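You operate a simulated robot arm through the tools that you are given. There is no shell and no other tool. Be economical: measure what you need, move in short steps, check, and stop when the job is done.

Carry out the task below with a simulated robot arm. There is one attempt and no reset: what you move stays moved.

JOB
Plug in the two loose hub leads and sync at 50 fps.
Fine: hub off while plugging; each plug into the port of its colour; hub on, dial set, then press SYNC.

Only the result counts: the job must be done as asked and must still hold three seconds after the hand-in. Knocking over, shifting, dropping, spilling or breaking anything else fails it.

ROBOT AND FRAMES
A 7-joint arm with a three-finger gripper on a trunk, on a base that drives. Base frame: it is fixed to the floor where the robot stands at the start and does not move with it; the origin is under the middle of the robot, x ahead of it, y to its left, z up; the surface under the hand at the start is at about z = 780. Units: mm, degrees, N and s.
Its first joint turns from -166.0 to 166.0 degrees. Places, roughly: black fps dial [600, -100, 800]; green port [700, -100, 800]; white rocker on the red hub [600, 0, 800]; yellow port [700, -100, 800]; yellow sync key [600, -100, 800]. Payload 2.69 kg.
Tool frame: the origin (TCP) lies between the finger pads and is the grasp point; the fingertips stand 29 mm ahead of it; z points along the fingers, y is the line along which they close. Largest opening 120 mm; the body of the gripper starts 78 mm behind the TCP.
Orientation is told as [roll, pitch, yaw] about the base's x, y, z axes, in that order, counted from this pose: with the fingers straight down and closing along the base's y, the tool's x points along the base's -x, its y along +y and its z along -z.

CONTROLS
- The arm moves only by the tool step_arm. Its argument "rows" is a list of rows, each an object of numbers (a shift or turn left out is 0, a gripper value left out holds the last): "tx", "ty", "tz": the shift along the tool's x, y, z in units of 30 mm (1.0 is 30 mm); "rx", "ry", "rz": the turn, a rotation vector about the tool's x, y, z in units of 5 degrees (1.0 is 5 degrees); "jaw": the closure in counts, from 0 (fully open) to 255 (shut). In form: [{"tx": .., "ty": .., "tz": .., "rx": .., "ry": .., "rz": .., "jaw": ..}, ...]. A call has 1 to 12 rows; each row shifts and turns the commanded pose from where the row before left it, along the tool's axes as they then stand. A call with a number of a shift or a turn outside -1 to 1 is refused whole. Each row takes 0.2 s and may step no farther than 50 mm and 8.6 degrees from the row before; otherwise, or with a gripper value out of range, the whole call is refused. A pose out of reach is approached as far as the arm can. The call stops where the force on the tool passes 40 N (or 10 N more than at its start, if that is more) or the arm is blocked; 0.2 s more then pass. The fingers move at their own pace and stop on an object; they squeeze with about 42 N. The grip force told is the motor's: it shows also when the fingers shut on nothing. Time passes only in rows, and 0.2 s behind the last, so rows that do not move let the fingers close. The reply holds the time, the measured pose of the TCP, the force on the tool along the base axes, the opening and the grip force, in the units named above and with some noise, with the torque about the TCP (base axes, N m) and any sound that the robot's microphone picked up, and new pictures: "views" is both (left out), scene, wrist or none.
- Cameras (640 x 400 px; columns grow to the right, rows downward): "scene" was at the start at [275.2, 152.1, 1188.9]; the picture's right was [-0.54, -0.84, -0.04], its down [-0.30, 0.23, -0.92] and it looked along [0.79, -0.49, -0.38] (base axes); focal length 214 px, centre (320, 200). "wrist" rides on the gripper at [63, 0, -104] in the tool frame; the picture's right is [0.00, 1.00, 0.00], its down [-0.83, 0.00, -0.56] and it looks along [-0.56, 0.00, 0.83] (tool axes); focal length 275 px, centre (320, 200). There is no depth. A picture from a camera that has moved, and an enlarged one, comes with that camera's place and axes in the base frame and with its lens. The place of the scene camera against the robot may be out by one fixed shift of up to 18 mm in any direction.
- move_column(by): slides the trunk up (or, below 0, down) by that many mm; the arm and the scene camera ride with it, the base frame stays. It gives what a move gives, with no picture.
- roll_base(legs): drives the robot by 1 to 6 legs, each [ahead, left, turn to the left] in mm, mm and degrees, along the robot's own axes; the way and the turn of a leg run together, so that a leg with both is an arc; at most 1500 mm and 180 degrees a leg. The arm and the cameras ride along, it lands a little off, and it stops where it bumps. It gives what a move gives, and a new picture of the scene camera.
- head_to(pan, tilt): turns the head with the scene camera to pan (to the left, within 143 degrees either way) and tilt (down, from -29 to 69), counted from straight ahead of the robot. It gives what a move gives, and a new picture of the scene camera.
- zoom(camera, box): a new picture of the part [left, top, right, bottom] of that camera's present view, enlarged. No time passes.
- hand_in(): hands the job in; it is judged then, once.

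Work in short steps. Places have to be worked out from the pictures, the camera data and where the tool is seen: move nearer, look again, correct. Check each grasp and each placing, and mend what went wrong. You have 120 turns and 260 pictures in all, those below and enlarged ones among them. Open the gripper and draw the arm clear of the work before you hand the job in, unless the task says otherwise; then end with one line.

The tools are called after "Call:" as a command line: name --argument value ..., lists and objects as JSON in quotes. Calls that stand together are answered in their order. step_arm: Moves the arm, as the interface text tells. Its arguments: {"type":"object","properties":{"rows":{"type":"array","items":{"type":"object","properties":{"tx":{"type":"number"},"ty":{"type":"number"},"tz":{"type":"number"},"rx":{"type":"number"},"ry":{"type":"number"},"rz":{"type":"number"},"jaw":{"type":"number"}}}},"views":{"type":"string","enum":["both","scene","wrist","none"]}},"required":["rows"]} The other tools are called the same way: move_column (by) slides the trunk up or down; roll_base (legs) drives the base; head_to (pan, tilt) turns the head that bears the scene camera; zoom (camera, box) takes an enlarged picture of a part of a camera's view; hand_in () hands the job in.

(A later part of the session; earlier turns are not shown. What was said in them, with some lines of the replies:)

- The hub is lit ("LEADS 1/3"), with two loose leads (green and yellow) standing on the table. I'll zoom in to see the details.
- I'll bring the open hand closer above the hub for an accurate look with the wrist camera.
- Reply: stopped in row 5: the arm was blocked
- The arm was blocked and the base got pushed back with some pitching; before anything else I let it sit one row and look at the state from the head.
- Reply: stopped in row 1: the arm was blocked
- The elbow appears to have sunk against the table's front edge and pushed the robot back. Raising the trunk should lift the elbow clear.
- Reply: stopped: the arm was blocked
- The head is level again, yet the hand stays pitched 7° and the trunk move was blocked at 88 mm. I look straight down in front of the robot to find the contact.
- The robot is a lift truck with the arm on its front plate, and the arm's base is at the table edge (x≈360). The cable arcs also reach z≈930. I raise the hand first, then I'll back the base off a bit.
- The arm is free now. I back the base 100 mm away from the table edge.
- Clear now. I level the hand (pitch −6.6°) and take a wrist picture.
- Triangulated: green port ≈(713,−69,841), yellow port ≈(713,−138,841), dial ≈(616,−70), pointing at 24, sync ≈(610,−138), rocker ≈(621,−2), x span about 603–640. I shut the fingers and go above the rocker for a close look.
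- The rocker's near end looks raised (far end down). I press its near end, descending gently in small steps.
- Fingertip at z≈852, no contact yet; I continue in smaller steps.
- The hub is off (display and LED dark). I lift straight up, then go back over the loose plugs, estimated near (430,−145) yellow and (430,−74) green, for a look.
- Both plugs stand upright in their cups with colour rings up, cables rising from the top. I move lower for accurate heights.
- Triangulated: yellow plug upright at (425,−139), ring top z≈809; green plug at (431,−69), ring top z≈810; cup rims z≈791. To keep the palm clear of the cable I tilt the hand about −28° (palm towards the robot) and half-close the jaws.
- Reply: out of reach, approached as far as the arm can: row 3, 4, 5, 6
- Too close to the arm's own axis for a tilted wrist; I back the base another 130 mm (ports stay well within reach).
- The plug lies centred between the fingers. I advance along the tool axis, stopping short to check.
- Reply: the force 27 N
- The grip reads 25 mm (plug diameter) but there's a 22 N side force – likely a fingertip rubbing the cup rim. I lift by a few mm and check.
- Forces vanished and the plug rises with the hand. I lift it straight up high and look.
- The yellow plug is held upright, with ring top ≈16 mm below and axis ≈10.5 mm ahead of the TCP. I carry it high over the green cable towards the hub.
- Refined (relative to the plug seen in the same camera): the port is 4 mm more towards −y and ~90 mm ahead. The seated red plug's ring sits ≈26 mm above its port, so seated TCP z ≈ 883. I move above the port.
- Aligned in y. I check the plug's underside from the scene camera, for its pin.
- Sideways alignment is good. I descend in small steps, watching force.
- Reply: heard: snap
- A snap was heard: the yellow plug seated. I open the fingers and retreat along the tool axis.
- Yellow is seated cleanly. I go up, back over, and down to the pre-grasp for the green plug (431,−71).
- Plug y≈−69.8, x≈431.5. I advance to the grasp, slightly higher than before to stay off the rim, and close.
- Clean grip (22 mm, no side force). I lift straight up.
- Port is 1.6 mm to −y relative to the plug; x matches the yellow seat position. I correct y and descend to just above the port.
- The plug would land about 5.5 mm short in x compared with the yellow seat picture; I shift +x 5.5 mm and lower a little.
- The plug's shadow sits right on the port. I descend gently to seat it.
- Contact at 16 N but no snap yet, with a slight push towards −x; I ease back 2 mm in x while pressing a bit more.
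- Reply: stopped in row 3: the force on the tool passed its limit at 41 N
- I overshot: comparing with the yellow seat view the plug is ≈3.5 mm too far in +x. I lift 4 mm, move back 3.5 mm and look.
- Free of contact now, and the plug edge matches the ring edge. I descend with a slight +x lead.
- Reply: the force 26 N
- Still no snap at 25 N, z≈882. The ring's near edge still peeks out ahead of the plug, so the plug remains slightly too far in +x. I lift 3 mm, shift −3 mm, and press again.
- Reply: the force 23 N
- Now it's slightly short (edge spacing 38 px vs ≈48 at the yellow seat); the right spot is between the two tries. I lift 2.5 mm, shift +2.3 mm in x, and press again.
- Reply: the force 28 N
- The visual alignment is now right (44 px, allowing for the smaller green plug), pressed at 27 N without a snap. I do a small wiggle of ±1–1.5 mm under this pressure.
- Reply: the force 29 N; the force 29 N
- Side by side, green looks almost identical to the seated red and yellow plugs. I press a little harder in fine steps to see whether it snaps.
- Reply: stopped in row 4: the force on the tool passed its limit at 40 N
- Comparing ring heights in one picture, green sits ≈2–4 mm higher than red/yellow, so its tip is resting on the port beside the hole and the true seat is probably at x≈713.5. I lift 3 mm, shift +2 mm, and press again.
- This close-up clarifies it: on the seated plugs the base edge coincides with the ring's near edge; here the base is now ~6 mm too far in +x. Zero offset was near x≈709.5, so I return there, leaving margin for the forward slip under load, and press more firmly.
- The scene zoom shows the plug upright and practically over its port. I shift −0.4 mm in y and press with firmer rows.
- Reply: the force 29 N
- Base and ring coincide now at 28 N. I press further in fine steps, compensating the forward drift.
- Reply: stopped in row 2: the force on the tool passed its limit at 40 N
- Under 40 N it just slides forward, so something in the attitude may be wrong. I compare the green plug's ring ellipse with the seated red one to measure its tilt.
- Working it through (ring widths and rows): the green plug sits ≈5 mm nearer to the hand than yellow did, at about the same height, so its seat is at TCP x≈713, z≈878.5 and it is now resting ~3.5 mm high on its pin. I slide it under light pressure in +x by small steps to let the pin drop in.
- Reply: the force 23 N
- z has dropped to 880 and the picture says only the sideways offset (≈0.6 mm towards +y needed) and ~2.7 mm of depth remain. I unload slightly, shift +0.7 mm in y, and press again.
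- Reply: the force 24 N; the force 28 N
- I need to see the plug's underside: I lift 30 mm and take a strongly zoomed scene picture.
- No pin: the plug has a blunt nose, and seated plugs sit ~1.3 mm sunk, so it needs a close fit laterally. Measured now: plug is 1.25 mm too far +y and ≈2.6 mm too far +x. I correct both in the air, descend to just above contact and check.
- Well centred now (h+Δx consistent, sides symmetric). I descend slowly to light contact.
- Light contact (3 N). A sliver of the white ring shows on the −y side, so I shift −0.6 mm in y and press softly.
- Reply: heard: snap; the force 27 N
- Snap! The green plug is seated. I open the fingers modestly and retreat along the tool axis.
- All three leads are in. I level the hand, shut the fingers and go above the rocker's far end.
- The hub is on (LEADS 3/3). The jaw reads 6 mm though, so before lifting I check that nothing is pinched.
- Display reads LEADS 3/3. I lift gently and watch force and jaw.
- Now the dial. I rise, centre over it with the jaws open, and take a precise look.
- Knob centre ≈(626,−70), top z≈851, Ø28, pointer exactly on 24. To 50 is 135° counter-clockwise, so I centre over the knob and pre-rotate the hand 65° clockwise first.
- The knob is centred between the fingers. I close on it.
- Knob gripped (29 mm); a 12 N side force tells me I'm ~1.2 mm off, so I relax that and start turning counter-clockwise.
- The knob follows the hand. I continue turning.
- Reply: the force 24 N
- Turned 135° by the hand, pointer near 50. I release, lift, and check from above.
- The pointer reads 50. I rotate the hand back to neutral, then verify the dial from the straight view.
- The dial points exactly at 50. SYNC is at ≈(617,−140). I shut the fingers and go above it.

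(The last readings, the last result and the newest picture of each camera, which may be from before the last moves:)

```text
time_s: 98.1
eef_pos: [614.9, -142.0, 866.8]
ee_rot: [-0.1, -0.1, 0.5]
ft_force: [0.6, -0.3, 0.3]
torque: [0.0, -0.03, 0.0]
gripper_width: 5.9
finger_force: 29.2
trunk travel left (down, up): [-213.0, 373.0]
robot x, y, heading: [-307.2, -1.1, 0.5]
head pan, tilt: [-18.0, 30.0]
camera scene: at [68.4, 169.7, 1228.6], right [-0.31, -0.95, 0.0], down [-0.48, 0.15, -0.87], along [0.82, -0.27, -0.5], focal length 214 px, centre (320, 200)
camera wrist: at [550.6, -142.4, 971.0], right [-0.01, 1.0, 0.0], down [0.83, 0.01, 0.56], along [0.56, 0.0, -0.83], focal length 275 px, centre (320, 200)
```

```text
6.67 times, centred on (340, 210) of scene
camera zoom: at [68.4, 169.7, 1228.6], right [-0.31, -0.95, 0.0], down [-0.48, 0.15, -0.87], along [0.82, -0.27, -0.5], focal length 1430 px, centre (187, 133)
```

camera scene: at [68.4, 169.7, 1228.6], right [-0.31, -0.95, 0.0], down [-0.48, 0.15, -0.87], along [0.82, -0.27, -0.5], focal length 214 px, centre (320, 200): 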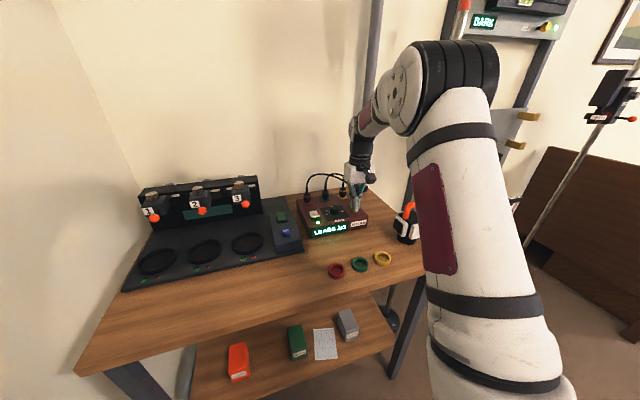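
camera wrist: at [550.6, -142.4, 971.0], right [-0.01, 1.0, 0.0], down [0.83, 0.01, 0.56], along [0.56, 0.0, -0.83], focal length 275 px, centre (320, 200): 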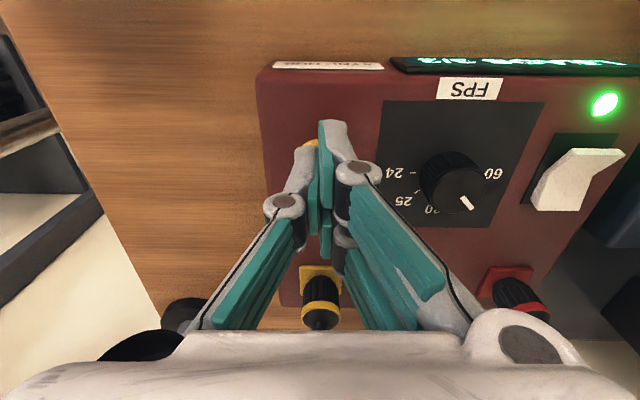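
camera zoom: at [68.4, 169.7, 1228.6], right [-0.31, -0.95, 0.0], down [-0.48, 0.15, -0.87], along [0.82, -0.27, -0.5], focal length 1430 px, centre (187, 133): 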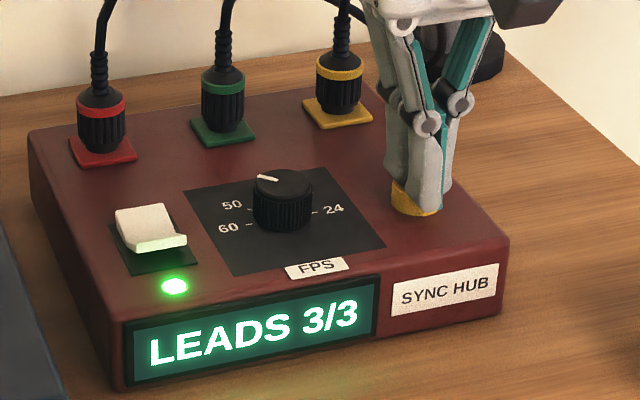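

Call:
step_arm --rows '[{"tz": 0.08}, {"tz": 0.08}, {"tz": 0.08}]' --views "none"

Call:
zoom --camera "scene" --box '[300, 180, 380, 240]'

```text
time_s: 98.9
eef_pos: [615.7, -141.5, 861.6]
ee_rot: [-0.2, -0.2, 0.3]
ft_force: [-3.0, -0.3, 14.3]
torque: [0.05, 0.07, 0.03]
gripper_width: 5.9
finger_force: 28.6
trunk travel left (down, up): [-213.0, 373.0]
robot x, y, heading: [-306.5, 0.1, -0.2]
head pan, tilt: [-18.0, 30.0]
heard: click
```

```text
6.67 times, centred on (340, 210) of scene
camera zoom: at [67.7, 169.8, 1228.9], right [-0.31, -0.95, 0.0], down [-0.48, 0.15, -0.87], along [0.82, -0.27, -0.5], focal length 1430 px, centre (187, 133)
```

zoom: 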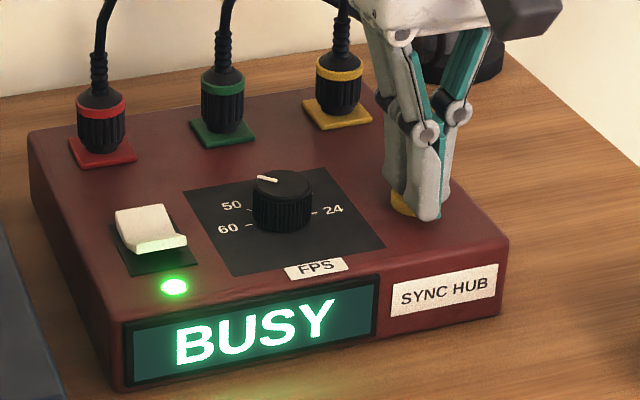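

A click and "BUSY": the sync started. I lift off straight up and withdraw towards the robot, giving it time.

Call:
step_arm --rows '[{"tz": -0.3}, {"tz": -0.8}, {"tz": -1}, {"tz": -1}, {"tz": -1}, {"tz": -1}, {"tz": -0.7}, {"tx": 0.8}, {"tx": 1}, {"tx": 1}, {"tx": 1, "jaw": 120}, {"tx": 1}]' --views "scene"

Call:
zoom --camera "scene" --box '[280, 160, 400, 250]'

```text
time_s: 101.5
eef_pos: [468.4, -141.1, 1035.1]
ee_rot: [0.0, 0.0, 0.4]
ft_force: [-0.2, 0.0, -0.1]
torque: [-0.03, 0.05, 0.0]
gripper_width: 63.4
finger_force: 0.0
trunk travel left (down, up): [-213.0, 373.0]
robot x, y, heading: [-308.5, 1.6, 0.2]
head pan, tilt: [-18.0, 30.0]
camera scene: at [68.6, 169.7, 1228.5], right [-0.31, -0.95, 0.0], down [-0.48, 0.15, -0.87], along [0.82, -0.27, -0.5], focal length 214 px, centre (320, 200)
```

scene: 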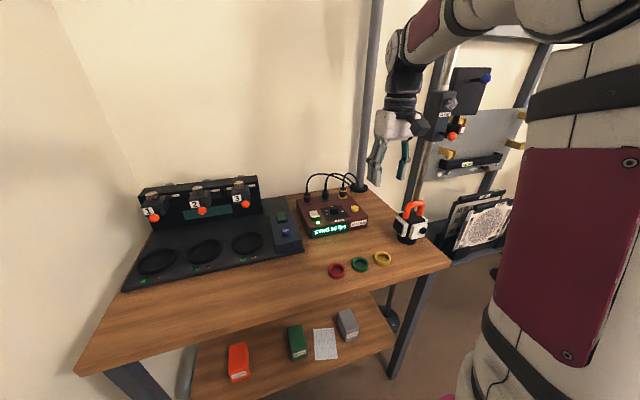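

```text
4.44 times, centred on (340, 205) of scene
camera zoom: at [68.6, 169.7, 1228.5], right [-0.31, -0.95, 0.0], down [-0.48, 0.15, -0.87], along [0.82, -0.27, -0.5], focal length 953 px, centre (231, 178)
```

zoom: 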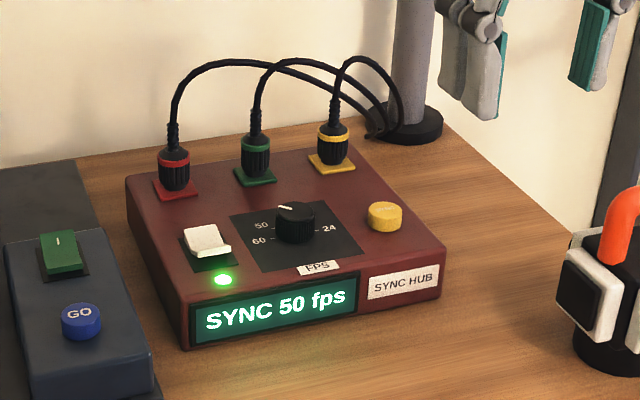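

The display shows "SYNC 50 fps", all three leads are seated, and the hand is open and clear. I hand in.

Call:
hand_in

```text
The job is handed in.
```

The job is done and handed in: both loose leads were plugged into their matching ports with the hub off, the dial is set to 50, and after I pressed SYNC the hub display read "SYNC 50 fps".
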